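You operate a simulated robot arm through the tools that you are given. There is no shell and no other tool. Be economical: measure what you need, move in short steps, check, and stop when the job is done.

You run a simulated two-armed robot. Do the job below in one go: nothing can be reset, and whatever is moved stays where it is left.

Task
Hold the brown liner on the plywood board steady with one hand and put the plant food dispenser in it with the other.

Only the result counts: the job must be done as asked and must still hold three seconds after the hand-in. Knocking over, shifting, dropping, spilling or breaking anything else fails it.

Robot
Two 7-joint arms with two-finger parallel grippers on one trunk, on a base that drives. Base frame: it is fixed to the floor where the robot stands at the start and does not move with it; the origin is under the middle of the robot, x ahead of it, y to its left, z up; the surface under the hand at the start is at about z = 74. Readings come in cm, rad, newtons and seconds.
The left shoulder is at the start at [9.1, 17.4, 113.3], the right one opposite. With the tool pointing down near the work surface each hand reaches from about 10 to 72 cm from the robot's upright axis, wherever it stands, measured 20 degrees to its own side. Places, roughly: brown liner [75, 375, 75]. Payload 3.6 kg a hand.
Tool frame (each hand has its own): the origin (TCP) lies between the finger pads and is the grasp point; the fingertips stand 3 cm ahead of it; z points along the fingers, y is the line along which they close. The gripper opens to 11 cm. The fingers are 2 cm wide and 1 cm thick; the gripper's body (4.8 by 11.2 cm) begins 5.5 cm behind the TCP.
Orientation is that of the tool frame in the base frame, as [roll, pitch, yaw] about the fixed x, y, z axes, in that order (R = Rz(yaw) Ry(pitch) Rx(roll)). With the fingers straight down and closing along the base's y, the tool's x points along the base's -x, its y along +y and its z along -z.

Tools
- The arms move only by the tool move_arm. It takes "left_steps", "right_steps" or both (then of equal length, played together; a hand with none holds still); each is a list that holds one entry, the list of rows, each a list of 7 numbers: the opening, from 0 (shut) to 1 (fully open), then the shift along the base's x, y, z in units of 400 mm (1.0 is 400 mm), then the turn, a rotation vector about the base's x, y, z in units of 90 degrees (1.0 is 90 degrees). In form: [[[gripper, dx, dy, dz, ax, ay, az], ...]]. A call has 1 to 12 rows; each row is the pose to reach, as a shift and turn from the pose commanded when the call began. A call with a number of a shift or a turn outside -1 to 1 is refused whole. Rows are played at 5 a second. More than 5 cm and 0.15 rad between two rows, or a gripper value outside its range, and nothing of the call is played. A pose out of reach is approached as far as the arm can. The call stops where the force on the tool passes 40 N (or 10 N more than at its start, if that is more) or the arm is blocked; 0.2 s more then pass. The fingers move at their own pace (about 15.3 cm/s each) and stop on an object; they squeeze with about 34 N. The grip force told is the motor's: it shows also when the fingers shut on nothing. Time passes only in rows, and 0.2 s behind the last, so rows that repeat a pose let the fingers close. The reply holds the time, the measured pose of the TCP, the force on the tool along the base axes, the opening and the grip force, in the units named above and with some noise, with the torque about the TCP (base axes, N m) and any sound that the robot's microphone picked up.
- Cameras (640 x 400 px; columns grow to the right, rows downward): "scene" is now at [18.06, -0.93, 128.97]; the picture's right is [-0.13, -0.99, 0.00], its down [-0.72, 0.09, -0.69] and it looks along [0.68, -0.09, -0.73] (base axes); focal length 256 px, centre (320, 200). "left" rides on the left gripper at [7.3, -1.7, -10.3] in its tool frame; the picture's right is [0.23, 0.97, 0.00], its down [-0.76, 0.18, -0.62] and it looks along [-0.61, 0.14, 0.78] (tool axes); focal length 222 px, centre (320, 200). "right" rides on the right gripper at [7.2, 1.7, -10.3] in its tool frame; the picture's right is [-0.23, 0.97, 0.00], its down [-0.76, -0.18, -0.62] and it looks along [-0.61, -0.14, 0.78] (tool axes); focal length 222 px, centre (320, 200). There is no depth. A picture from a camera that has moved, and an enlarged one, comes with that camera's place and axes in the base frame and with its lens.
- get_image(camera): a new picture of that camera. No time passes.
- move_column(by): slides the trunk up (or, below 0, down) by that many cm; the arms and the scene camera ride with it, the base frame stays. It gives what a move gives, with no picture.
- base_move(legs): drives the robot by 1 to 6 legs, each [ahead, left, turn to the left] in cm, cm and rad, along the robot's own axes; the way and the turn of a leg run together, so that a leg with both is an arc; at most 150 cm and 3.142 rad a leg. The arms and the cameras ride along, it lands a little off, and it stops where it bumps. It gives what a move gives.
- turn_head(pan, tilt): turns the head with the scene camera to pan (to the left, within 1.501 rad either way) and tilt (down, from -0.506 to 1.204), counted from straight ahead of the robot. It gives what a move gives.
- enlarge(camera, box): a new picture of the part [left, top, right, bottom] of that camera's present view, enlarged. No time passes.
- job_done(): hands the job in; it is judged then, once.

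Go step by step. Nothing tells you exact positions but the pictures and the camera data: compare them with the known pose of the tool, close in by small moves and look again before you grip or let go. The budget is 120 turns and 100 pictures, counting those below and the enlarged ones. Unless the task says otherwise, let go and move clear before handing in, and close with one line.

The tools are called after ">>>" as a command line: name --argument value ..., lists and objects as JSON in quotes. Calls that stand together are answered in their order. move_arm: Moves the arms, as the interface text tells. Its arguments: {"type":"object","properties":{"left_steps":{"type":"array"},"right_steps":{"type":"array"}},"required":[]} The other tools are called the same way: move_column (by) slides the trunk up or down; base_move (legs) drives the base; turn_head (pan, tilt) turns the head that bears the scene camera; get_image (camera) takes a picture; enlarge (camera, box) takes an enlarged picture of a part of a camera's view; job_done () hands the job in.

At the start:

```text
clock: 0.0
left_eef_pos: [39.72, 11.28, 101.91]
left_tcp_rot: [3.14, -0.001, -3.14]
left_force: [-0.2, -0.4, 0.4]
left_ft_torque: [-0.02, 0.0, 0.01]
left_gripper_width: 11.02
left_grasp_force: 0.0
right_eef_pos: [35.32, -26.88, 100.35]
right_tcp_rot: [-3.142, 0.0, 3.14]
right_force: [0.2, 0.6, -0.4]
right_ft_torque: [0.0, -0.07, 0.01]
right_gripper_width: 11.0
right_grasp_force: 0.1
trunk travel left (down, up): [-25.0, 51.3]
robot x, y, heading: [0.24, -0.17, 0.001]
head pan, tilt: [-0.129, 0.812]
```

scene: 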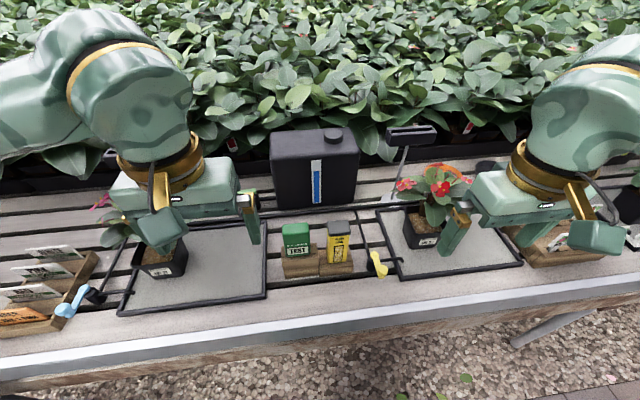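
right: 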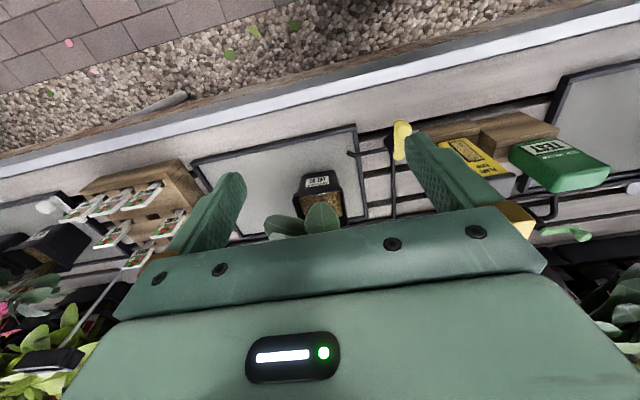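
left: 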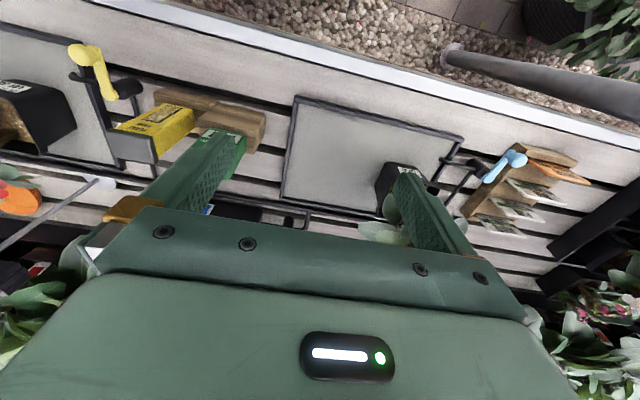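

I see a potting bench with a green box and a yellow-and-grey box on wooden stands, and a yellow and a blue scoop-like thing. I'll zoom in on these to find the plant food dispenser.

>>> enlarge --camera "scene" --box '[260, 200, 400, 290]'

>>> enlarge --camera "left" --box '[60, 30, 280, 170]'

>>> enlarge --camera "right" --box '[380, 90, 620, 250]'

```text
4.44 times, centred on (330, 245) of scene
camera zoom: at [18.06, -0.93, 128.97], right [-0.13, -0.99, 0.0], down [-0.72, 0.09, -0.69], along [0.68, -0.09, -0.73], focal length 1137 px, centre (276, 0)
```

zoom: 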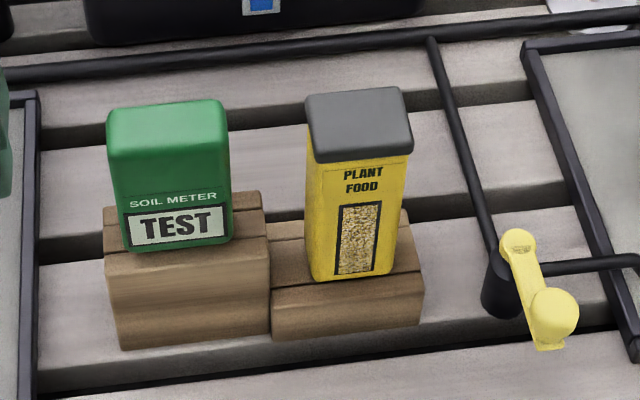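

```text
2.86 times, centred on (170, 100) of left
camera zoom: at [32.4, 9.37, 112.17], right [-0.23, 0.97, 0.0], down [0.76, 0.18, 0.62], along [0.61, 0.14, -0.78], focal length 635 px, centre (749, 486)
```

zoom: 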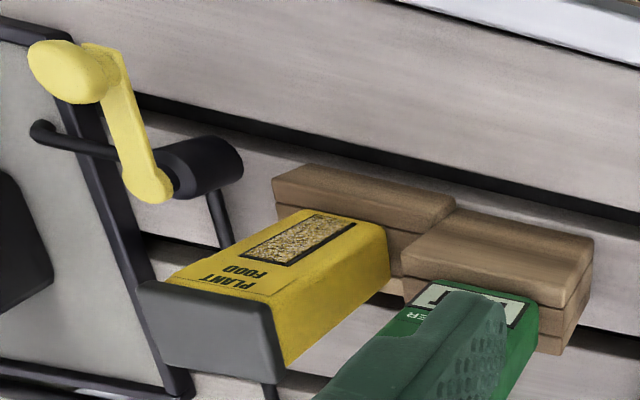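

```text
2.50 times, centred on (500, 170) of right
camera zoom: at [28.1, -25.22, 110.56], right [0.23, 0.97, 0.0], down [0.76, -0.18, 0.62], along [0.61, -0.14, -0.78], focal length 555 px, centre (-130, 275)
```

zoom: 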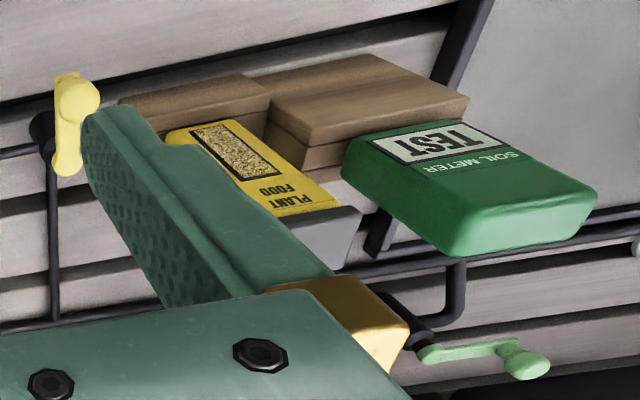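

The dispenser is the yellow box with the grey lid, at roughly x 46–50, y -10.7 to -6.5, z 77.5–89. Before gripping I'll look left, toward the liner and along the way there.

>>> turn_head --pan 1.35 --tilt 0.25

>>> get_image --camera "scene"

>>> enlarge --camera "scene" --box '[320, 130, 480, 230]'

```text
clock: 1.6
left_eef_pos: [39.7, 11.17, 101.87]
left_tcp_rot: [3.141, -0.003, -3.141]
left_force: [-0.7, 0.1, -0.3]
left_ft_torque: [-0.02, 0.01, -0.02]
left_gripper_width: 10.98
left_grasp_force: 0.2
right_eef_pos: [35.31, -26.84, 100.23]
right_tcp_rot: [3.141, 0.0, 3.14]
right_force: [0.3, 0.2, -1.1]
right_ft_torque: [0.01, -0.02, -0.01]
right_gripper_width: 11.02
right_grasp_force: 0.1
trunk travel left (down, up): [-25.0, 51.3]
robot x, y, heading: [0.11, -0.33, -0.0]
head pan, tilt: [1.349, 0.25]
```

```text
93 pictures are left
camera scene: at [12.18, 9.21, 133.98], right [0.98, -0.22, 0.0], down [-0.06, -0.24, -0.97], along [0.21, 0.95, -0.25], focal length 256 px, centre (320, 200)
```

scene: 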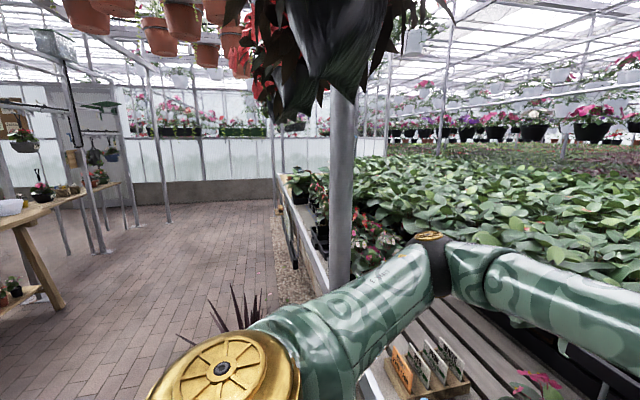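

```text
4.00 times, centred on (400, 180) of scene
camera zoom: at [12.18, 9.21, 133.98], right [0.98, -0.22, 0.0], down [-0.06, -0.24, -0.97], along [0.21, 0.95, -0.25], focal length 1023 px, centre (0, 280)
```

zoom: 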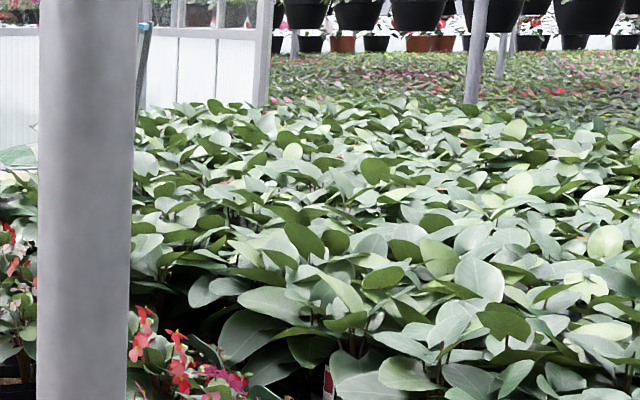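

The liner should show near column 307, row 177 here. I'll zoom on it and on the spiky plant on the way.

>>> enlarge --camera "scene" --box '[256, 140, 352, 200]'

>>> enlarge --camera "scene" --box '[150, 150, 390, 300]'

```text
6.67 times, centred on (304, 170) of scene
camera zoom: at [12.18, 9.21, 133.98], right [0.98, -0.22, 0.0], down [-0.06, -0.24, -0.97], along [0.21, 0.95, -0.25], focal length 1705 px, centre (427, 400)
```

zoom: 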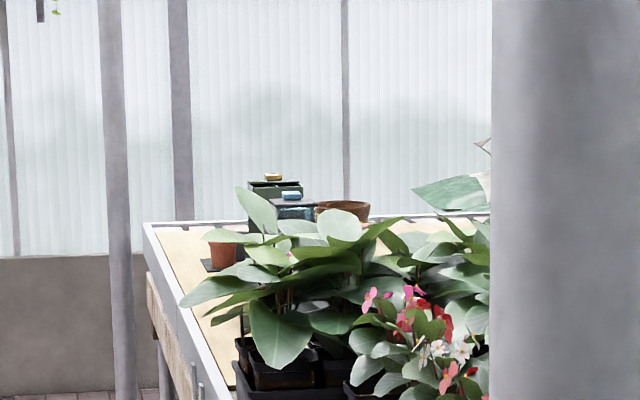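

```text
2.67 times, centred on (270, 225) of scene
camera zoom: at [12.18, 9.21, 133.98], right [0.98, -0.22, 0.0], down [-0.06, -0.24, -0.97], along [0.21, 0.95, -0.25], focal length 682 px, centre (453, 133)
```

zoom: 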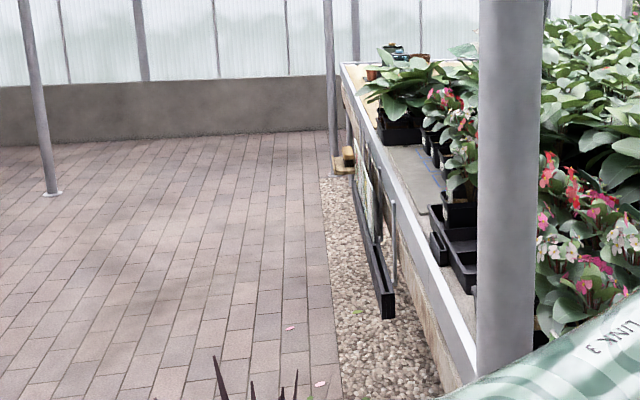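

The liner is a wide brown bowl on the bench's far end. Now I bring the right hand over the dispenser at z=100, partly open so it clears the green meter, and look.

>>> move_arm --right_steps '[[[0.64, 0.06, 0.09, 0, 0, 0, 0], [0.64, 0.12, 0.18, 0, 0, 0, 0], [0.64, 0.18, 0.27, 0, 0, 0, 0], [0.64, 0.24, 0.36, 0, 0, 0, 0], [0.64, 0.322, 0.455, 0, 0, 0, 0], [0.64, 0.322, 0.455, 0, 0, 0, 0]]]'

>>> turn_head --pan -0.129 --tilt 0.812

>>> get_image --camera "right"

>>> get_image --camera "scene"

```text
refused: row 5 steps farther than a row can; nothing moved
```

```text
clock: 3.2
left_eef_pos: [39.68, 11.21, 101.88]
left_tcp_rot: [3.141, -0.001, -3.14]
left_force: [0.5, 0.2, -0.5]
left_ft_torque: [-0.01, 0.02, 0.01]
left_gripper_width: 11.02
left_grasp_force: 0.0
right_eef_pos: [35.34, -26.91, 100.24]
right_tcp_rot: [-3.141, -0.002, -3.141]
right_force: [0.3, -0.6, -0.5]
right_ft_torque: [0.02, 0.0, 0.03]
right_gripper_width: 10.98
right_grasp_force: 0.1
trunk travel left (down, up): [-25.0, 51.3]
robot x, y, heading: [0.17, 0.03, -0.003]
head pan, tilt: [-0.129, 0.812]
```

```text
89 pictures are left
camera right: at [28.1, -25.22, 110.56], right [0.23, 0.97, 0.0], down [0.76, -0.18, 0.62], along [0.61, -0.14, -0.78], focal length 222 px, centre (320, 200)
```

right: 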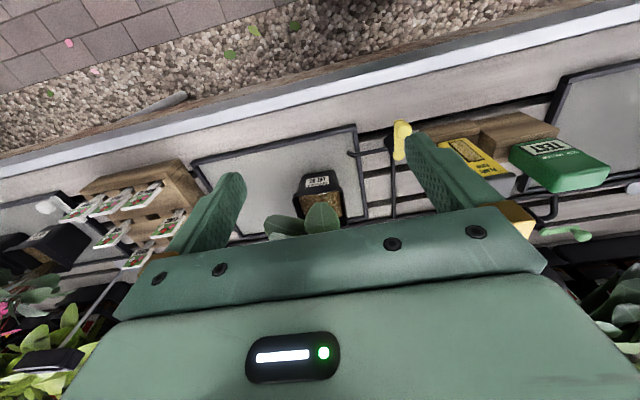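

```text
88 pictures are left
camera scene: at [18.06, -0.93, 128.98], right [-0.13, -0.99, 0.0], down [-0.72, 0.09, -0.69], along [0.68, -0.09, -0.73], focal length 256 px, centre (320, 200)
```

scene: 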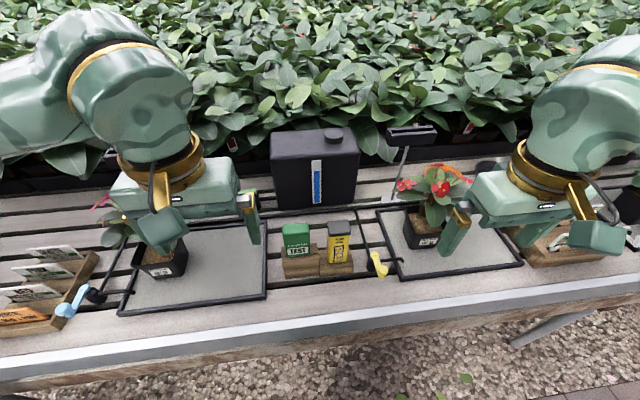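

The last row was too big, so nothing moved. I'll go left first, then forward, in smaller steps.

>>> move_arm --right_steps '[[[0.64, 0, 0.1, 0, 0, 0, 0], [0.64, 0, 0.2, 0, 0, 0, 0], [0.64, 0.02, 0.3, 0, 0, 0, 0], [0.64, 0.08, 0.38, 0, 0, 0, 0], [0.64, 0.15, 0.43, 0, 0, 0, 0], [0.64, 0.24, 0.455, 0, 0, 0, 0], [0.64, 0.322, 0.455, 0, 0, 0, 0], [0.64, 0.322, 0.455, 0, 0, 0, 0]]]'

>>> get_image --camera "right"

>>> get_image --camera "scene"

```text
clock: 5.0
left_eef_pos: [39.57, 11.26, 101.97]
left_tcp_rot: [-3.141, -0.001, -3.14]
left_force: [0.1, 0.4, -0.2]
left_ft_torque: [0.01, 0.01, 0.0]
left_gripper_width: 10.99
left_grasp_force: 0.0
right_eef_pos: [48.13, -8.64, 100.31]
right_tcp_rot: [-3.141, 0.0, 3.14]
right_force: [0.1, 0.0, 0.3]
right_ft_torque: [-0.01, -0.02, 0.01]
right_gripper_width: 7.03
right_grasp_force: 0.1
trunk travel left (down, up): [-25.0, 51.3]
robot x, y, heading: [-0.16, 0.08, -0.004]
head pan, tilt: [-0.129, 0.812]
```

```text
87 pictures are left
camera right: at [40.99, -7.0, 110.57], right [0.23, 0.97, 0.0], down [0.76, -0.18, 0.62], along [0.61, -0.14, -0.78], focal length 222 px, centre (320, 200)
```

right: 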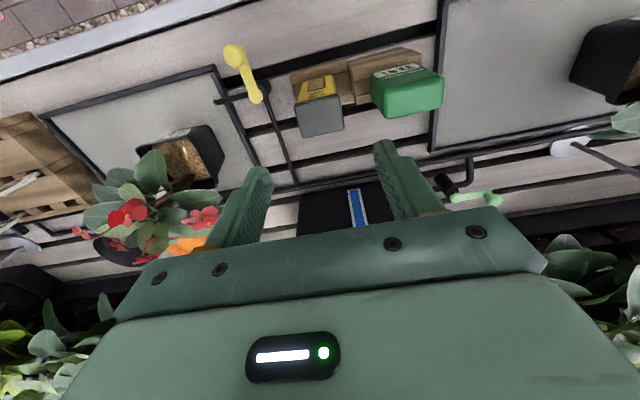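

```text
86 pictures are left
camera scene: at [18.05, -0.92, 128.98], right [-0.13, -0.99, 0.0], down [-0.72, 0.09, -0.69], along [0.68, -0.09, -0.73], focal length 256 px, centre (320, 200)
```

scene: 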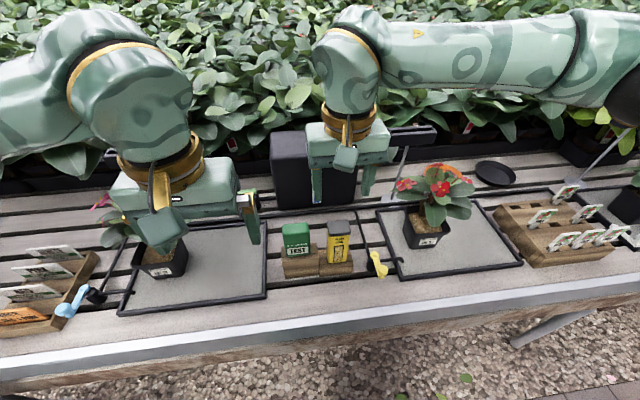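

The hand is above and the flower is clear. I'll zoom to refine the lid's position.

>>> enlarge --camera "right" --box '[260, 40, 460, 165]'

```text
3.20 times, centred on (360, 102) of right
camera zoom: at [40.99, -7.0, 110.57], right [0.23, 0.97, 0.0], down [0.76, -0.18, 0.62], along [0.61, -0.14, -0.78], focal length 711 px, centre (192, 512)
```

zoom: 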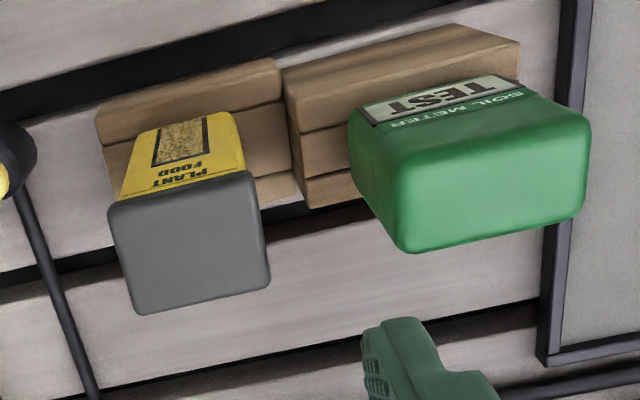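

The lid is centred at about (47.9, -8.6), square to the axes, top near z=89. I'll open to 6 cm and lower straight down to z≈86.

>>> move_arm --right_steps '[[[0.545, -0.005, 0, 0, 0, 0, 0], [0.545, -0.005, 0, -0.1, 0, 0, 0], [0.545, -0.005, 0, -0.2, 0, 0, 0], [0.545, -0.005, 0, -0.25, 0, 0, 0], [0.545, -0.005, 0, -0.25, 0, 0, 0]]]'

>>> get_image --camera "right"

>>> enlarge --camera "scene" --box '[260, 160, 420, 290]'

```text
clock: 6.2
left_eef_pos: [39.71, 11.05, 101.85]
left_tcp_rot: [3.141, -0.002, -3.14]
left_force: [0.6, 0.1, 0.1]
left_ft_torque: [0.0, -0.02, 0.02]
left_gripper_width: 11.0
left_grasp_force: 0.2
right_eef_pos: [48.08, -8.64, 90.22]
right_tcp_rot: [-3.141, 0.0, -3.141]
right_force: [-0.4, 0.0, -1.3]
right_ft_torque: [0.0, -0.01, -0.02]
right_gripper_width: 5.99
right_grasp_force: 0.2
trunk travel left (down, up): [-25.0, 51.3]
robot x, y, heading: [-0.26, -0.04, 0.001]
head pan, tilt: [-0.129, 0.812]
```

```text
84 pictures are left
camera right: at [40.75, -6.97, 100.53], right [0.23, 0.97, 0.0], down [0.76, -0.18, 0.62], along [0.61, -0.14, -0.78], focal length 222 px, centre (320, 200)
```

right: 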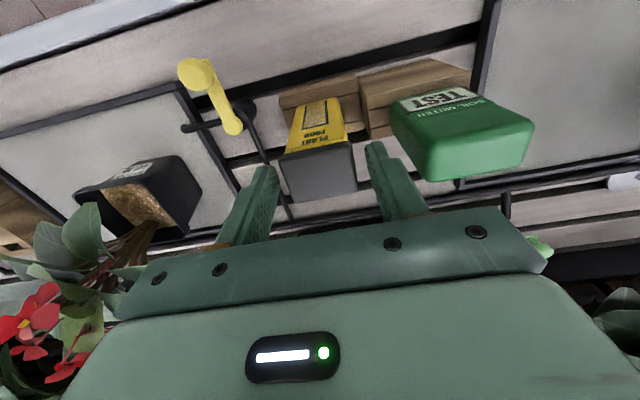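

```text
3.08 times, centred on (340, 225) of scene
camera zoom: at [18.06, -0.92, 128.98], right [-0.13, -0.99, 0.0], down [-0.72, 0.09, -0.69], along [0.68, -0.09, -0.73], focal length 787 px, centre (258, 123)
```

zoom: 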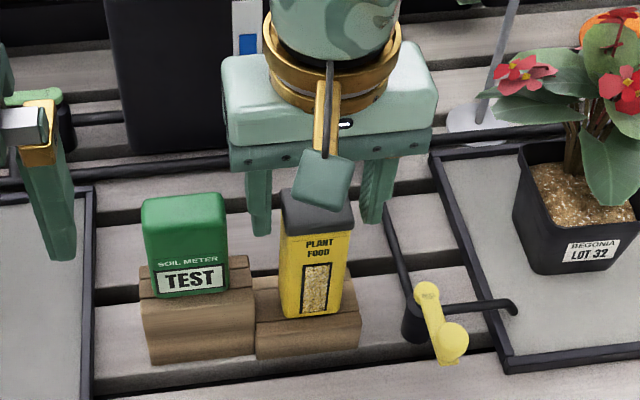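

The fingers straddle the lid evenly. I lower to z≈85.9 and close.

>>> move_arm --right_steps '[[[0.545, 0, 0, -0.06, 0, 0, 0], [0.545, 0, 0, -0.1075, 0, 0, 0], [0.545, 0, 0, -0.1075, 0, 0, 0], [0.2, 0, 0, -0.1075, 0, 0, 0], [0.2, 0, 0, -0.1075, 0, 0, 0], [0.2, 0, 0, -0.1075, 0, 0, 0]]]'

>>> enlarge --camera "scene" --box '[260, 160, 420, 290]'

```text
clock: 7.6
left_eef_pos: [39.64, 11.23, 101.98]
left_tcp_rot: [3.141, -0.003, -3.139]
left_force: [-0.5, -0.6, 0.2]
left_ft_torque: [0.0, -0.02, 0.0]
left_gripper_width: 11.0
left_grasp_force: 0.0
right_eef_pos: [47.93, -8.63, 86.0]
right_tcp_rot: [3.14, -0.002, 3.14]
right_force: [0.7, 0.2, -0.3]
right_ft_torque: [-0.02, -0.08, -0.02]
right_gripper_width: 4.31
right_grasp_force: 33.9
trunk travel left (down, up): [-25.0, 51.3]
robot x, y, heading: [0.03, -0.25, -0.003]
head pan, tilt: [-0.129, 0.812]
```

```text
3.08 times, centred on (340, 225) of scene
camera zoom: at [18.08, -0.92, 128.97], right [-0.13, -0.99, 0.0], down [-0.72, 0.09, -0.69], along [0.68, -0.09, -0.73], focal length 787 px, centre (258, 123)
```

zoom: 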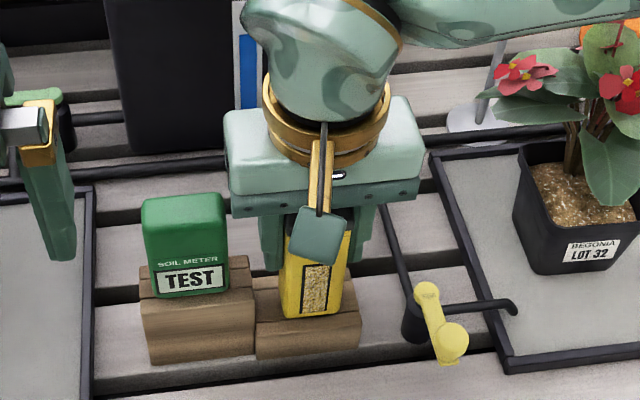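

Gripped at 4.3 cm with firm force. I lift straight up, then draw the hand back toward the robot.

>>> move_arm --right_steps '[[[0.2, 0, 0, 0.05, 0, 0, 0], [0.2, 0, 0, 0.15, 0, 0, 0], [0.2, 0, 0, 0.25, 0, 0, 0], [0.2, 0, 0, 0.35, 0, 0, 0], [0.2, 0, 0, 0.45, 0, 0, 0], [0.2, -0.08, 0, 0.5, 0, 0, 0], [0.2, -0.18, -0.03, 0.5, 0, 0, 0], [0.2, -0.28, -0.08, 0.5, 0, 0, 0], [0.2, -0.36, -0.14, 0.5, 0, 0, 0], [0.2, -0.42, -0.2, 0.5, 0, 0, 0], [0.2, -0.42, -0.2, 0.5, 0, 0, 0]]]'

>>> get_image --camera "scene"

```text
clock: 10.0
left_eef_pos: [39.69, 11.12, 101.81]
left_tcp_rot: [-3.139, -0.001, -3.141]
left_force: [-0.2, 0.0, -0.2]
left_ft_torque: [0.02, -0.02, 0.04]
left_gripper_width: 11.01
left_grasp_force: 0.0
right_eef_pos: [31.29, -16.6, 105.85]
right_tcp_rot: [3.141, -0.002, 3.14]
right_force: [0.0, -0.7, -1.8]
right_ft_torque: [-0.03, -0.01, -0.03]
right_gripper_width: 4.32
right_grasp_force: 33.5
trunk travel left (down, up): [-25.0, 51.3]
robot x, y, heading: [0.02, -0.08, 0.0]
head pan, tilt: [-0.129, 0.812]
```

```text
81 pictures are left
camera scene: at [18.11, -0.88, 128.96], right [-0.13, -0.99, 0.0], down [-0.72, 0.09, -0.69], along [0.68, -0.09, -0.73], focal length 256 px, centre (320, 200)
```

scene: 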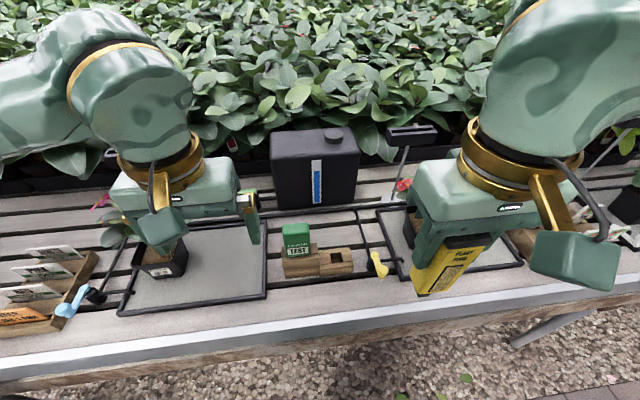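

Dispenser is in hand. I pull the left hand in a little too, and look down-left at the spiky plant in the path.

>>> move_arm --left_steps '[[[0.5, -0.1, 0, 0.05, 0, 0, 0], [0.5, -0.2, 0.02, 0.1, 0, 0, 0], [0.5, -0.25, 0.05, 0.1, 0, 0, 0], [0.5, -0.25, 0.05, 0.1, 0, 0, 0]]]'

>>> turn_head --pan 1.5 --tilt 0.6

>>> get_image --camera "scene"

```text
clock: 11.0
left_eef_pos: [29.52, 13.09, 105.89]
left_tcp_rot: [3.141, -0.001, -3.14]
left_force: [0.0, -0.5, 0.6]
left_ft_torque: [-0.02, 0.02, 0.03]
left_gripper_width: 5.49
left_grasp_force: 0.1
right_eef_pos: [31.36, -16.62, 105.91]
right_tcp_rot: [-3.141, 0.0, 3.141]
right_force: [-1.1, 0.7, -0.7]
right_ft_torque: [0.0, 0.0, 0.03]
right_gripper_width: 4.33
right_grasp_force: 34.3
trunk travel left (down, up): [-25.0, 51.3]
robot x, y, heading: [-0.32, -0.05, 0.0]
head pan, tilt: [-0.129, 0.812]
```

```text
clock: 12.7
left_eef_pos: [29.65, 13.12, 105.89]
left_tcp_rot: [3.141, -0.001, -3.139]
left_force: [0.1, 0.3, 0.1]
left_ft_torque: [0.01, 0.04, 0.02]
left_gripper_width: 5.49
left_grasp_force: 0.1
right_eef_pos: [31.29, -16.57, 105.94]
right_tcp_rot: [3.141, -0.001, -3.14]
right_force: [-0.4, 0.7, -1.2]
right_ft_torque: [0.0, 0.0, -0.01]
right_gripper_width: 4.32
right_grasp_force: 33.8
trunk travel left (down, up): [-25.0, 51.3]
robot x, y, heading: [-0.11, 0.1, 0.002]
head pan, tilt: [1.499, 0.6]
```

```text
80 pictures are left
camera scene: at [10.77, 8.92, 130.76], right [1.0, -0.07, 0.0], down [-0.04, -0.56, -0.83], along [0.06, 0.82, -0.56], focal length 256 px, centre (320, 200)
```

scene: 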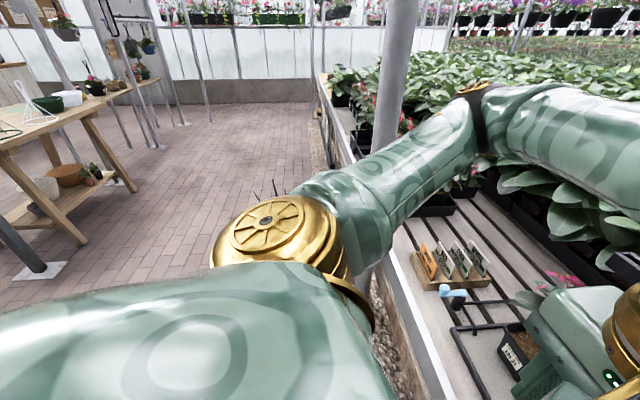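

The spiky plant stands ahead-left around x≈-10, y≈130–160. I'll back off from the bench a little and turn left to face along the aisle, then look.

>>> base_move --legs '[[-25, 0, 0], [0, 0, 1.57]]'

>>> turn_head --pan 0.0 --tilt 0.6

>>> get_image --camera "scene"

```text
clock: 18.3
left_eef_pos: [-38.22, 29.65, 105.72]
left_tcp_rot: [3.141, -0.002, -1.572]
left_force: [0.3, 0.2, -0.3]
left_ft_torque: [0.03, 0.02, 0.02]
left_gripper_width: 5.48
left_grasp_force: 0.1
right_eef_pos: [-8.34, 31.29, 105.88]
right_tcp_rot: [-3.14, -0.003, -1.575]
right_force: [0.1, -0.1, -1.1]
right_ft_torque: [0.04, -0.01, 0.01]
right_gripper_width: 4.37
right_grasp_force: 34.2
trunk travel left (down, up): [-25.0, 51.3]
robot x, y, heading: [-24.9, 0.01, 1.568]
head pan, tilt: [1.499, 0.6]
```

```text
clock: 19.9
left_eef_pos: [-38.12, 29.7, 105.87]
left_tcp_rot: [-3.141, -0.003, -1.574]
left_force: [0.3, -0.5, -0.3]
left_ft_torque: [-0.02, 0.01, 0.0]
left_gripper_width: 5.5
left_grasp_force: 0.1
right_eef_pos: [-8.34, 31.27, 105.99]
right_tcp_rot: [-3.141, -0.003, -1.574]
right_force: [-0.2, -0.1, -1.1]
right_ft_torque: [0.03, 0.0, 0.02]
right_gripper_width: 4.33
right_grasp_force: 33.6
trunk travel left (down, up): [-25.0, 51.3]
robot x, y, heading: [-25.04, 0.22, 1.561]
head pan, tilt: [0.0, 0.6]
```

```text
79 pictures are left
camera scene: at [-25.08, 19.1, 130.76], right [1.0, 0.0, 0.0], down [0.0, -0.57, -0.82], along [0.0, 0.82, -0.57], focal length 256 px, centre (320, 200)
```

scene: 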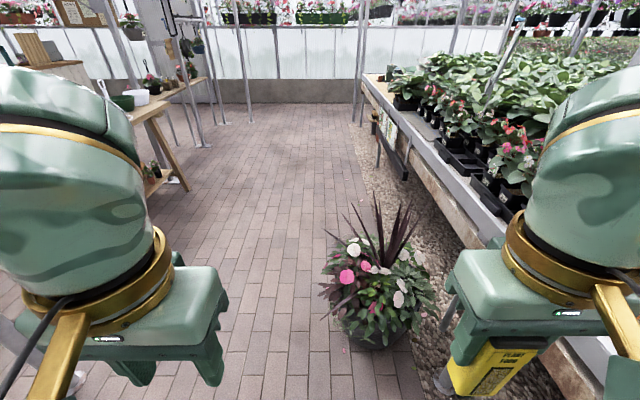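

The potted plant sits at about (0, 82), reaching to x≈-25. The aisle is clear at x≈-72, so I strafe there and drive along it.

>>> base_move --legs '[[0, 47, 0], [150, 0, 0]]'

>>> get_image --camera "scene"

```text
clock: 29.8
left_eef_pos: [-83.87, 180.21, 105.79]
left_tcp_rot: [-3.141, -0.003, -1.58]
left_force: [-0.1, -0.1, -0.3]
left_ft_torque: [-0.01, 0.0, 0.01]
left_gripper_width: 5.49
left_grasp_force: 0.0
right_eef_pos: [-54.09, 181.73, 105.97]
right_tcp_rot: [3.141, -0.001, -1.579]
right_force: [-1.1, 0.3, -1.8]
right_ft_torque: [-0.03, 0.01, 0.01]
right_gripper_width: 4.35
right_grasp_force: 34.1
trunk travel left (down, up): [-25.0, 51.3]
robot x, y, heading: [-70.68, 150.49, 1.562]
head pan, tilt: [0.0, 0.6]
```

```text
78 pictures are left
camera scene: at [-70.9, 169.61, 130.75], right [1.0, -0.01, 0.0], down [-0.01, -0.57, -0.82], along [0.01, 0.82, -0.57], focal length 256 px, centre (320, 200)
```

scene: 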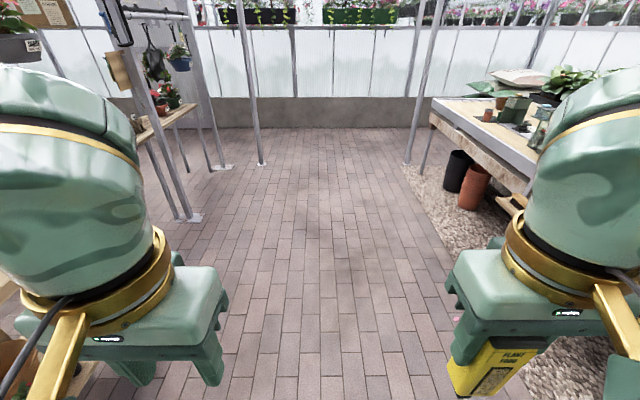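

The way is clear. I'll drive to y≈365 and turn to face the bench.

>>> base_move --legs '[[150, 0, 0], [65, 0, 0], [0, 0, -1.57]]'

>>> turn_head --pan 0.0 --tilt 0.4

>>> get_image --camera "scene"

>>> enlarge --camera "scene" --box '[210, 120, 430, 257]'

```text
clock: 44.3
left_eef_pos: [-38.49, 377.95, 105.9]
left_tcp_rot: [-3.141, -0.001, 3.122]
left_force: [-0.4, -0.6, -0.4]
left_ft_torque: [0.0, 0.01, 0.01]
left_gripper_width: 5.48
left_grasp_force: 0.2
right_eef_pos: [-37.41, 348.14, 105.88]
right_tcp_rot: [-3.142, -0.001, 3.122]
right_force: [-0.3, 0.6, -2.6]
right_ft_torque: [-0.02, 0.0, -0.01]
right_gripper_width: 4.36
right_grasp_force: 33.7
trunk travel left (down, up): [-25.0, 51.3]
robot x, y, heading: [-68.48, 365.38, -0.018]
head pan, tilt: [0.0, 0.6]
```

```text
clock: 45.0
left_eef_pos: [-38.39, 377.97, 105.78]
left_tcp_rot: [-3.141, -0.001, 3.124]
left_force: [-0.5, -0.1, 0.2]
left_ft_torque: [-0.01, 0.02, 0.0]
left_gripper_width: 5.51
left_grasp_force: 0.1
right_eef_pos: [-37.28, 348.08, 105.9]
right_tcp_rot: [-3.14, -0.001, 3.124]
right_force: [0.1, -0.1, -2.2]
right_ft_torque: [0.0, -0.02, 0.01]
right_gripper_width: 4.31
right_grasp_force: 34.2
trunk travel left (down, up): [-25.0, 51.3]
robot x, y, heading: [-68.39, 365.58, -0.019]
head pan, tilt: [0.0, 0.4]
```

```text
77 pictures are left
camera scene: at [-48.94, 365.15, 132.58], right [-0.02, -1.0, 0.0], down [-0.39, 0.01, -0.92], along [0.92, -0.02, -0.39], focal length 256 px, centre (320, 200)
```

scene: 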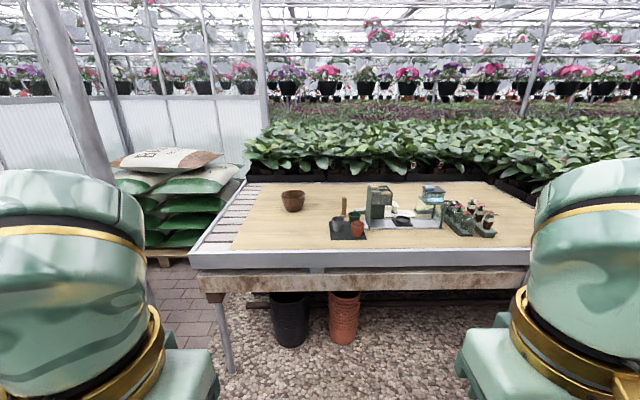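

```text
2.91 times, centred on (320, 188) of scene
camera zoom: at [-48.94, 365.15, 132.58], right [-0.02, -1.0, 0.0], down [-0.39, 0.01, -0.92], along [0.92, -0.02, -0.39], focal length 744 px, centre (320, 234)
```

zoom: 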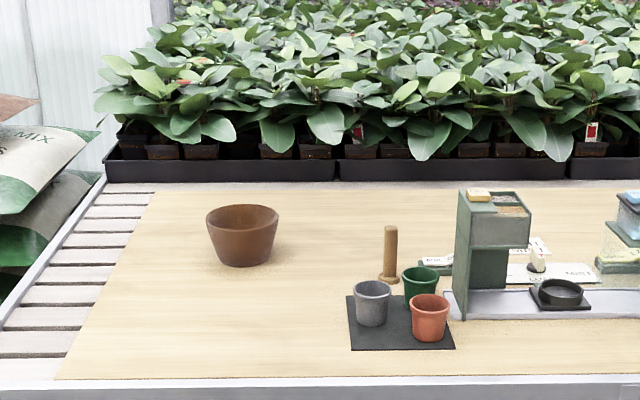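

The liner is a brown bowl at about (73, 376), roughly 12.5 cm across the rim. I drive forward toward the bench and check the clearance.

>>> base_move --legs '[[62, 1, 0.018]]'

>>> turn_head --pan 0.0 --tilt 0.95

>>> get_image --camera "scene"

```text
clock: 48.5
left_eef_pos: [24.04, 378.54, 105.85]
left_tcp_rot: [3.141, -0.002, 3.135]
left_force: [-0.2, 0.6, 0.1]
left_ft_torque: [-0.01, 0.03, 0.0]
left_gripper_width: 5.51
left_grasp_force: 0.0
right_eef_pos: [25.53, 348.71, 105.98]
right_tcp_rot: [-3.141, -0.002, 3.137]
right_force: [0.1, -0.3, -1.7]
right_ft_torque: [0.0, 0.04, 0.0]
right_gripper_width: 4.36
right_grasp_force: 33.6
trunk travel left (down, up): [-25.0, 51.3]
robot x, y, heading: [-5.6, 365.38, -0.003]
head pan, tilt: [0.0, 0.4]
```

```text
clock: 49.5
left_eef_pos: [24.01, 378.64, 105.86]
left_tcp_rot: [3.139, -0.002, 3.138]
left_force: [0.0, -0.1, -0.2]
left_ft_torque: [0.0, 0.03, 0.05]
left_gripper_width: 5.5
left_grasp_force: 0.1
right_eef_pos: [25.5, 348.79, 105.91]
right_tcp_rot: [-3.141, -0.002, 3.137]
right_force: [0.7, 0.0, -1.5]
right_ft_torque: [0.01, -0.02, -0.01]
right_gripper_width: 4.37
right_grasp_force: 34.1
trunk travel left (down, up): [-25.0, 51.3]
robot x, y, heading: [-5.99, 365.72, -0.006]
head pan, tilt: [0.0, 0.949]
```

```text
75 pictures are left
camera scene: at [11.72, 365.64, 127.92], right [-0.01, -1.0, 0.0], down [-0.81, 0.0, -0.58], along [0.58, 0.0, -0.81], focal length 256 px, centre (320, 200)
```

scene: 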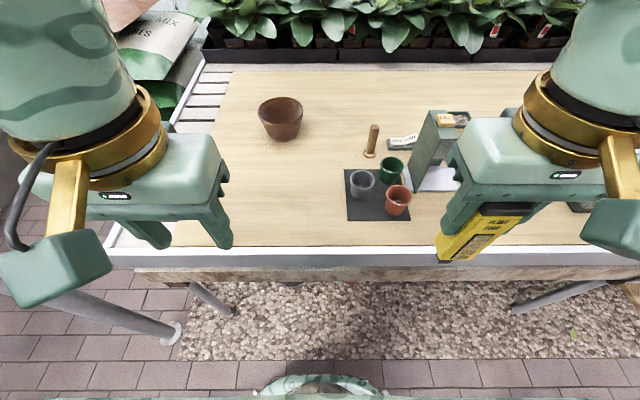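

There's ample room: base front is ~23 cm short of the bench. I move 14 cm closer and look closely at the liner.

>>> base_move --legs '[[14, 0, 0.004]]'

>>> get_image --camera "scene"

>>> enlarge --camera "scene" --box '[210, 60, 350, 148]'

>>> get_image --camera "left"

```text
clock: 50.8
left_eef_pos: [38.17, 378.74, 105.81]
left_tcp_rot: [-3.141, -0.004, 3.141]
left_force: [0.6, -0.5, 0.3]
left_ft_torque: [-0.03, 0.03, 0.0]
left_gripper_width: 5.5
left_grasp_force: 0.0
right_eef_pos: [39.73, 349.05, 105.99]
right_tcp_rot: [3.139, -0.001, 3.14]
right_force: [0.5, -0.8, -1.0]
right_ft_torque: [0.04, 0.01, -0.03]
right_gripper_width: 4.34
right_grasp_force: 33.4
trunk travel left (down, up): [-25.0, 51.3]
robot x, y, heading: [8.48, 365.99, -0.002]
head pan, tilt: [0.0, 0.949]
```

```text
74 pictures are left
camera scene: at [25.9, 365.66, 127.89], right [0.0, -1.0, 0.0], down [-0.81, 0.0, -0.58], along [0.58, 0.0, -0.81], focal length 256 px, centre (320, 200)
```

scene: 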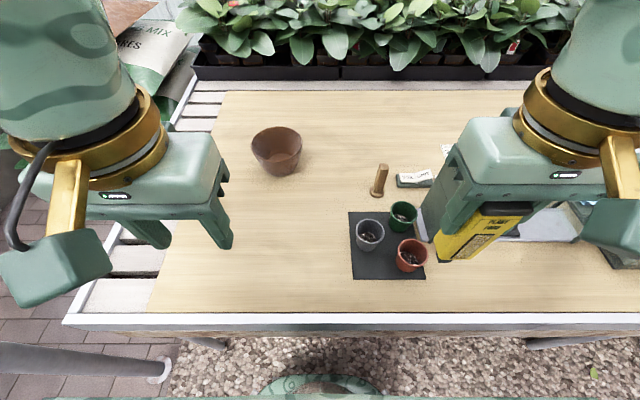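

```text
4.55 times, centred on (280, 104) of scene
camera zoom: at [25.9, 365.66, 127.89], right [0.0, -1.0, 0.0], down [-0.81, 0.0, -0.58], along [0.58, 0.0, -0.81], focal length 1163 px, centre (502, 636)
```

zoom: 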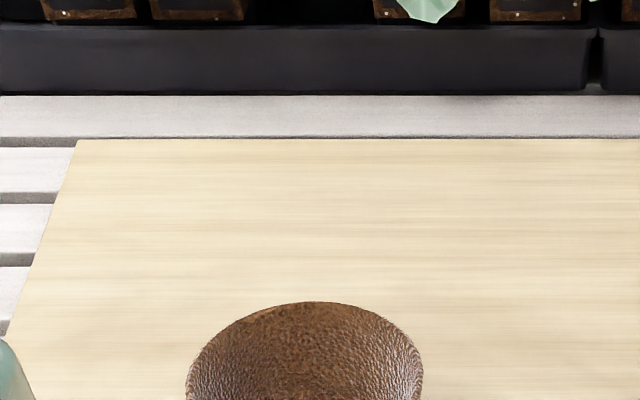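

```text
72 pictures are left
camera left: at [30.9, 376.92, 116.12], right [-0.23, 0.97, 0.0], down [0.76, 0.18, 0.62], along [0.6, 0.14, -0.78], focal length 222 px, centre (320, 200)
```

left: 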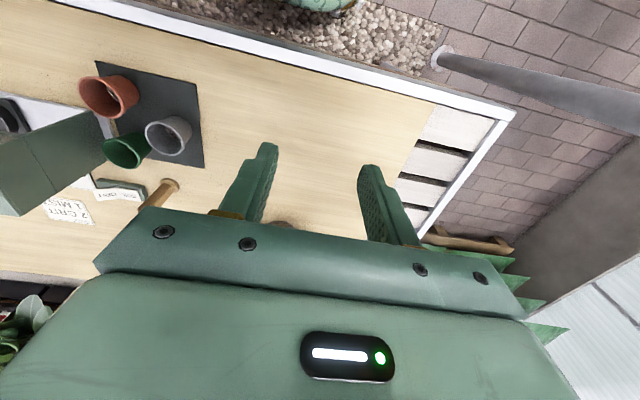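

I'll zoom on the liner itself.

>>> enlarge --camera "scene" --box '[230, 110, 330, 190]'

```text
5.00 times, centred on (280, 150) of scene
camera zoom: at [25.9, 365.66, 127.89], right [0.0, -1.0, 0.0], down [-0.81, 0.0, -0.58], along [0.58, 0.0, -0.81], focal length 1279 px, centre (520, 450)
```

zoom: 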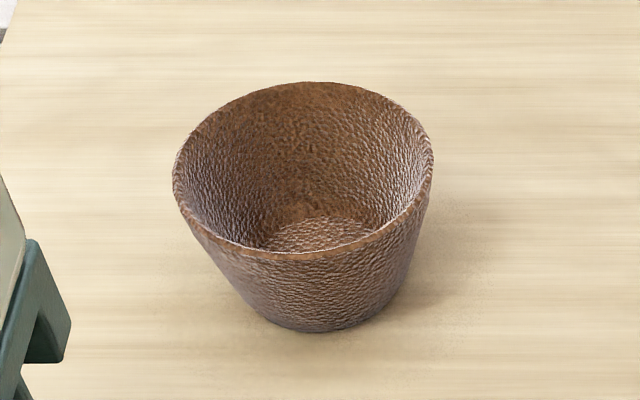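

The liner's centre is about (75.2, 376.5), rim ~13 cm across at z≈84, floor ~6.5 cm across. I edge 4 cm closer for reach, and raise and turn the carried dispenser so that hand closes along x.

>>> base_move --legs '[[4, 0, 0]]'

>>> move_arm --right_steps '[[[0.2, 0, 0, 0.02, 0, 0, 0.09], [0.2, 0, 0, 0.04, 0, 0, 0.18], [0.2, 0, 0, 0.06, 0, 0, 0.27], [0.2, 0, 0, 0.08, 0, 0, 0.36], [0.2, 0, 0, 0.1, 0, 0, 0.45], [0.2, 0, 0, 0.1, 0, 0, 0.54], [0.2, 0, 0, 0.1, 0, 0, 0.63], [0.2, 0, 0, 0.1, 0, 0, 0.72], [0.2, 0, 0, 0.1, 0, 0, 0.81], [0.2, 0, 0, 0.1, 0, 0, 0.9], [0.2, 0, 0, 0.1, 0, 0, 0.99], [0.2, 0, 0, 0.1, 0, 0, 1.0]]]'

>>> get_image --camera "scene"

```text
clock: 51.7
left_eef_pos: [42.19, 378.69, 105.83]
left_tcp_rot: [3.141, -0.004, -3.141]
left_force: [0.4, 0.5, -0.1]
left_ft_torque: [-0.04, 0.04, 0.01]
left_gripper_width: 5.49
left_grasp_force: 0.1
right_eef_pos: [43.81, 348.88, 105.88]
right_tcp_rot: [3.141, -0.004, 3.139]
right_force: [1.0, 0.5, -1.0]
right_ft_torque: [-0.01, 0.03, 0.01]
right_gripper_width: 4.35
right_grasp_force: 34.3
trunk travel left (down, up): [-25.0, 51.3]
robot x, y, heading: [12.31, 365.79, -0.005]
head pan, tilt: [0.0, 0.949]
```

```text
clock: 54.3
left_eef_pos: [42.01, 378.68, 105.92]
left_tcp_rot: [-3.141, 0.0, 3.141]
left_force: [0.5, -0.8, 0.7]
left_ft_torque: [0.01, 0.01, -0.01]
left_gripper_width: 5.49
left_grasp_force: 0.1
right_eef_pos: [37.87, 357.53, 112.35]
right_tcp_rot: [-3.065, 0.043, -1.924]
right_force: [-0.1, -0.9, -1.8]
right_ft_torque: [0.03, -0.04, -0.01]
right_gripper_width: 4.35
right_grasp_force: 33.8
right hand out of reach, approached as far as the arm can: row 6, 7, 8, 9, 10, 11, 12
trunk travel left (down, up): [-25.0, 51.3]
robot x, y, heading: [12.6, 365.51, -0.01]
head pan, tilt: [0.0, 0.949]
```

```text
70 pictures are left
camera scene: at [29.6, 365.54, 127.94], right [0.0, -1.0, 0.0], down [-0.81, 0.0, -0.58], along [0.58, 0.0, -0.81], focal length 256 px, centre (320, 200)
```

scene: 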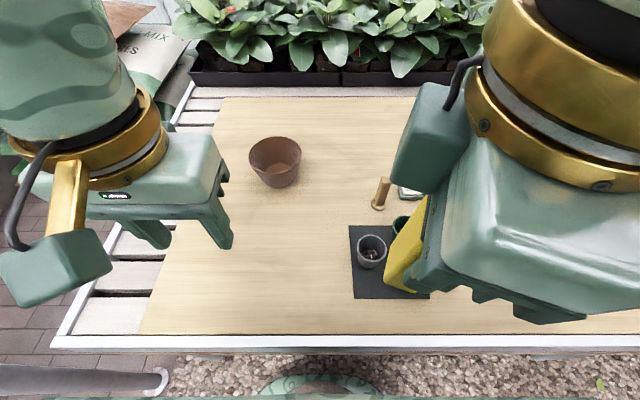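

The arm reached its limit partway through the turn. I'll check what the right camera shows and where it sits.

>>> get_image --camera "right"

```text
69 pictures are left
camera right: at [32.83, 351.18, 122.24], right [-0.83, 0.55, -0.06], down [0.38, 0.64, 0.67], along [0.41, 0.53, -0.74], focal length 222 px, centre (320, 200)
```

right: 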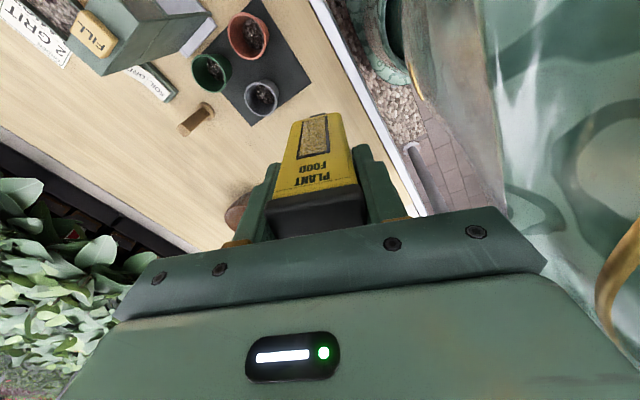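

The turn ran out of reach so near the trunk. I'll extend the hand forward over the board, where the turn should come out fully, and look again.

>>> move_arm --right_steps '[[[0.2, 0.05, 0.03, 0.02, 0, 0, 0], [0.2, 0.12, 0.06, 0.04, 0, 0, 0], [0.2, 0.2, 0.1, 0.06, 0, 0, 0], [0.2, 0.28, 0.14, 0.08, 0, 0, 0], [0.2, 0.36, 0.18, 0.1, 0, 0, 0], [0.2, 0.45, 0.22, 0.1, 0, 0, 0], [0.2, 0.45, 0.22, 0.1, 0, 0, 0], [0.2, 0.45, 0.22, 0.1, 0, 0, 0]]]'

>>> get_image --camera "scene"

```text
clock: 56.1
left_eef_pos: [42.13, 378.81, 105.83]
left_tcp_rot: [-3.14, -0.002, -3.141]
left_force: [0.2, -0.8, -0.2]
left_ft_torque: [0.01, 0.0, -0.01]
left_gripper_width: 5.49
left_grasp_force: 0.0
right_eef_pos: [41.63, 359.51, 110.46]
right_tcp_rot: [-3.034, 0.053, -1.965]
right_force: [0.3, 0.2, -1.8]
right_ft_torque: [-0.01, 0.05, 0.01]
right_gripper_width: 4.35
right_grasp_force: 34.0
right hand out of reach, approached as far as the arm can: row 1, 2, 3, 4, 5, 6, 7, 8
trunk travel left (down, up): [-25.0, 51.3]
robot x, y, heading: [12.37, 365.12, -0.004]
head pan, tilt: [0.0, 0.949]
```

```text
68 pictures are left
camera scene: at [29.78, 365.82, 127.91], right [0.0, -1.0, 0.0], down [-0.81, 0.0, -0.58], along [0.58, 0.0, -0.81], focal length 256 px, centre (320, 200)
```

scene: 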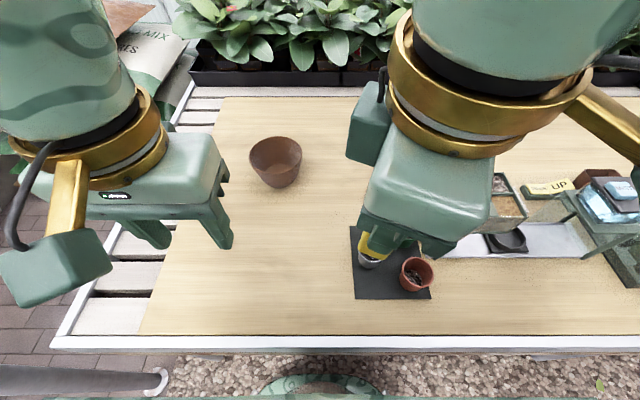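

The right wrist can't make that turn, so I'll turn it back to its original heading. Instead the left hand will lean back and outward when it grips the liner's left rim, which keeps the two hands apart.

>>> move_arm --right_steps '[[[0.2, 0, 0, 0, 0, 0, -0.09], [0.2, 0, 0, 0, 0, 0, -0.18], [0.2, 0, 0, 0, 0, 0, -0.27], [0.2, 0, 0, 0, 0, 0, -0.36], [0.2, 0, 0, 0, 0, 0, -0.45], [0.2, 0, 0, 0, 0, 0, -0.54], [0.2, 0, 0, 0, 0, 0, -0.63], [0.2, 0, 0, 0, 0, 0, -0.72], [0.2, 0, 0, 0, 0, 0, -0.81], [0.2, 0, 0, 0, 0, 0, -0.9], [0.2, 0, 0, 0, 0, 0, -0.99], [0.2, 0, 0, 0, 0, 0, -1.0]]]'

>>> get_image --camera "scene"

```text
clock: 58.7
left_eef_pos: [41.98, 378.79, 105.89]
left_tcp_rot: [3.141, -0.001, -3.141]
left_force: [0.5, -0.2, 0.4]
left_ft_torque: [-0.01, -0.02, 0.01]
left_gripper_width: 5.5
left_grasp_force: 0.2
right_eef_pos: [41.37, 359.65, 110.35]
right_tcp_rot: [-3.033, 0.055, 2.745]
right_force: [0.2, 0.3, -1.4]
right_ft_torque: [-0.04, 0.01, 0.01]
right_gripper_width: 4.33
right_grasp_force: 33.8
trunk travel left (down, up): [-25.0, 51.3]
robot x, y, heading: [12.3, 365.53, -0.006]
head pan, tilt: [0.0, 0.949]
```

```text
67 pictures are left
camera scene: at [29.73, 365.67, 127.92], right [0.0, -1.0, 0.0], down [-0.81, 0.0, -0.58], along [0.58, 0.0, -0.81], focal length 256 px, centre (320, 200)
```

scene: 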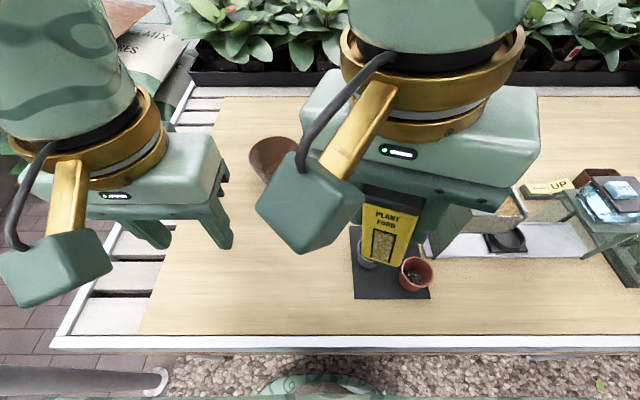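

The turn is now partly over; I correct the remaining tilt and yaw and move the right hand a bit to the right, out of the left hand's way.

>>> move_arm --right_steps '[[[0.2, 0, -0.05, 0, 0.019, 0.005, 0.063], [0.2, 0.03, -0.1, 0.02, 0.038, 0.01, 0.126], [0.2, 0.06, -0.15, 0.04, 0.057, 0.015, 0.19], [0.2, 0.09, -0.2, 0.05, 0.076, 0.02, 0.253], [0.2, 0.09, -0.2, 0.05, 0.076, 0.02, 0.253]]]'

```text
clock: 59.9
left_eef_pos: [42.07, 378.73, 105.86]
left_tcp_rot: [-3.14, -0.001, 3.141]
left_force: [-0.6, -0.3, -0.1]
left_ft_torque: [0.02, -0.01, 0.0]
left_gripper_width: 5.52
left_grasp_force: 0.0
right_eef_pos: [45.12, 351.67, 112.18]
right_tcp_rot: [3.138, 0.0, -3.14]
right_force: [0.3, -0.2, -1.4]
right_ft_torque: [0.02, -0.01, 0.02]
right_gripper_width: 4.36
right_grasp_force: 34.2
trunk travel left (down, up): [-25.0, 51.3]
robot x, y, heading: [12.27, 365.42, -0.003]
head pan, tilt: [0.0, 0.949]
```

Right hand is square again. Now I turn the left hand to its leaned-back attitude, high, on the liner's left side.

>>> move_arm --left_steps '[[[0.3, 0.05, 0.05, 0.02, -0.031, -0.068, -0.014], [0.3, 0.1, 0.1, 0.02, -0.061, -0.137, -0.029], [0.3, 0.15, 0.15, 0.02, -0.092, -0.205, -0.043], [0.3, 0.2, 0.2, 0.02, -0.122, -0.273, -0.057], [0.3, 0.25, 0.22, 0.02, -0.153, -0.341, -0.071], [0.3, 0.3, 0.23, 0.02, -0.184, -0.41, -0.086], [0.3, 0.35, 0.2325, 0.02, -0.214, -0.478, -0.1], [0.3, 0.4, 0.2325, 0.02, -0.245, -0.546, -0.114], [0.3, 0.4, 0.2325, 0.02, -0.245, -0.546, -0.114]]]'

>>> get_image --camera "scene"

>>> get_image --camera "left"

```text
clock: 61.9
left_eef_pos: [58.02, 387.98, 106.67]
left_tcp_rot: [-2.73, 0.872, 3.139]
left_force: [0.4, 0.6, 0.4]
left_ft_torque: [0.01, 0.01, -0.01]
left_gripper_width: 3.3
left_grasp_force: 0.1
left hand out of reach, approached as far as the arm can: row 3, 4, 5, 6, 7
right_eef_pos: [44.94, 351.73, 112.2]
right_tcp_rot: [3.139, 0.0, -3.138]
right_force: [-0.8, 0.3, -2.2]
right_ft_torque: [0.01, 0.01, 0.01]
right_gripper_width: 4.33
right_grasp_force: 34.0
trunk travel left (down, up): [-25.0, 51.3]
robot x, y, heading: [12.17, 365.69, -0.002]
head pan, tilt: [0.0, 0.949]
```

```text
66 pictures are left
camera scene: at [29.72, 365.65, 127.92], right [0.0, -1.0, 0.0], down [-0.81, 0.0, -0.58], along [0.58, 0.0, -0.81], focal length 256 px, centre (320, 200)
```

scene: 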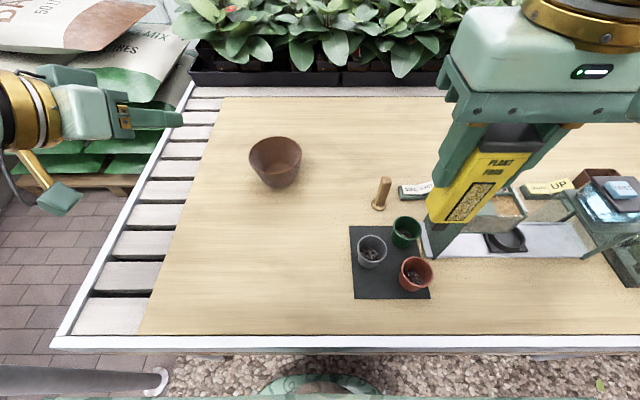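

```text
65 pictures are left
camera left: at [45.57, 390.48, 107.63], right [0.15, 0.89, -0.42], down [0.11, 0.41, 0.9], along [0.98, -0.18, -0.03], focal length 222 px, centre (320, 200)
```

left: 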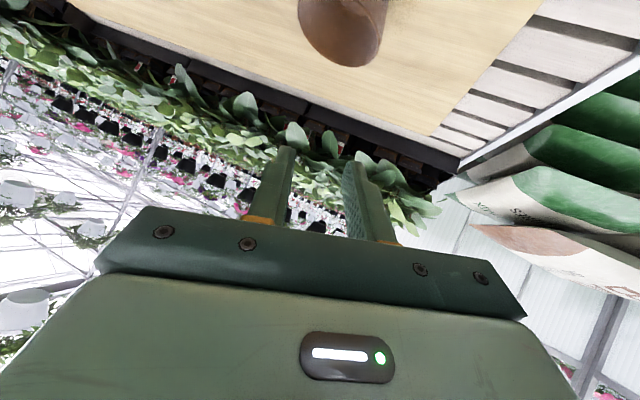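

The left hand has the wanted attitude. I re-measure the liner now that the base has settled.

>>> enlarge --camera "scene" --box '[230, 120, 330, 200]'

```text
5.00 times, centred on (280, 160) of scene
camera zoom: at [29.72, 365.65, 127.92], right [0.0, -1.0, 0.0], down [-0.81, 0.0, -0.58], along [0.58, 0.0, -0.81], focal length 1279 px, centre (520, 400)
```

zoom: 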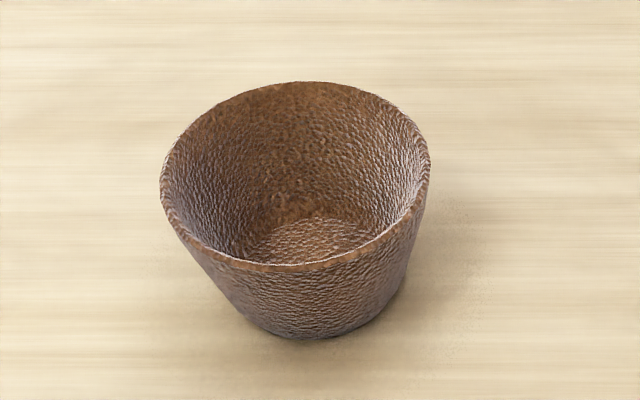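

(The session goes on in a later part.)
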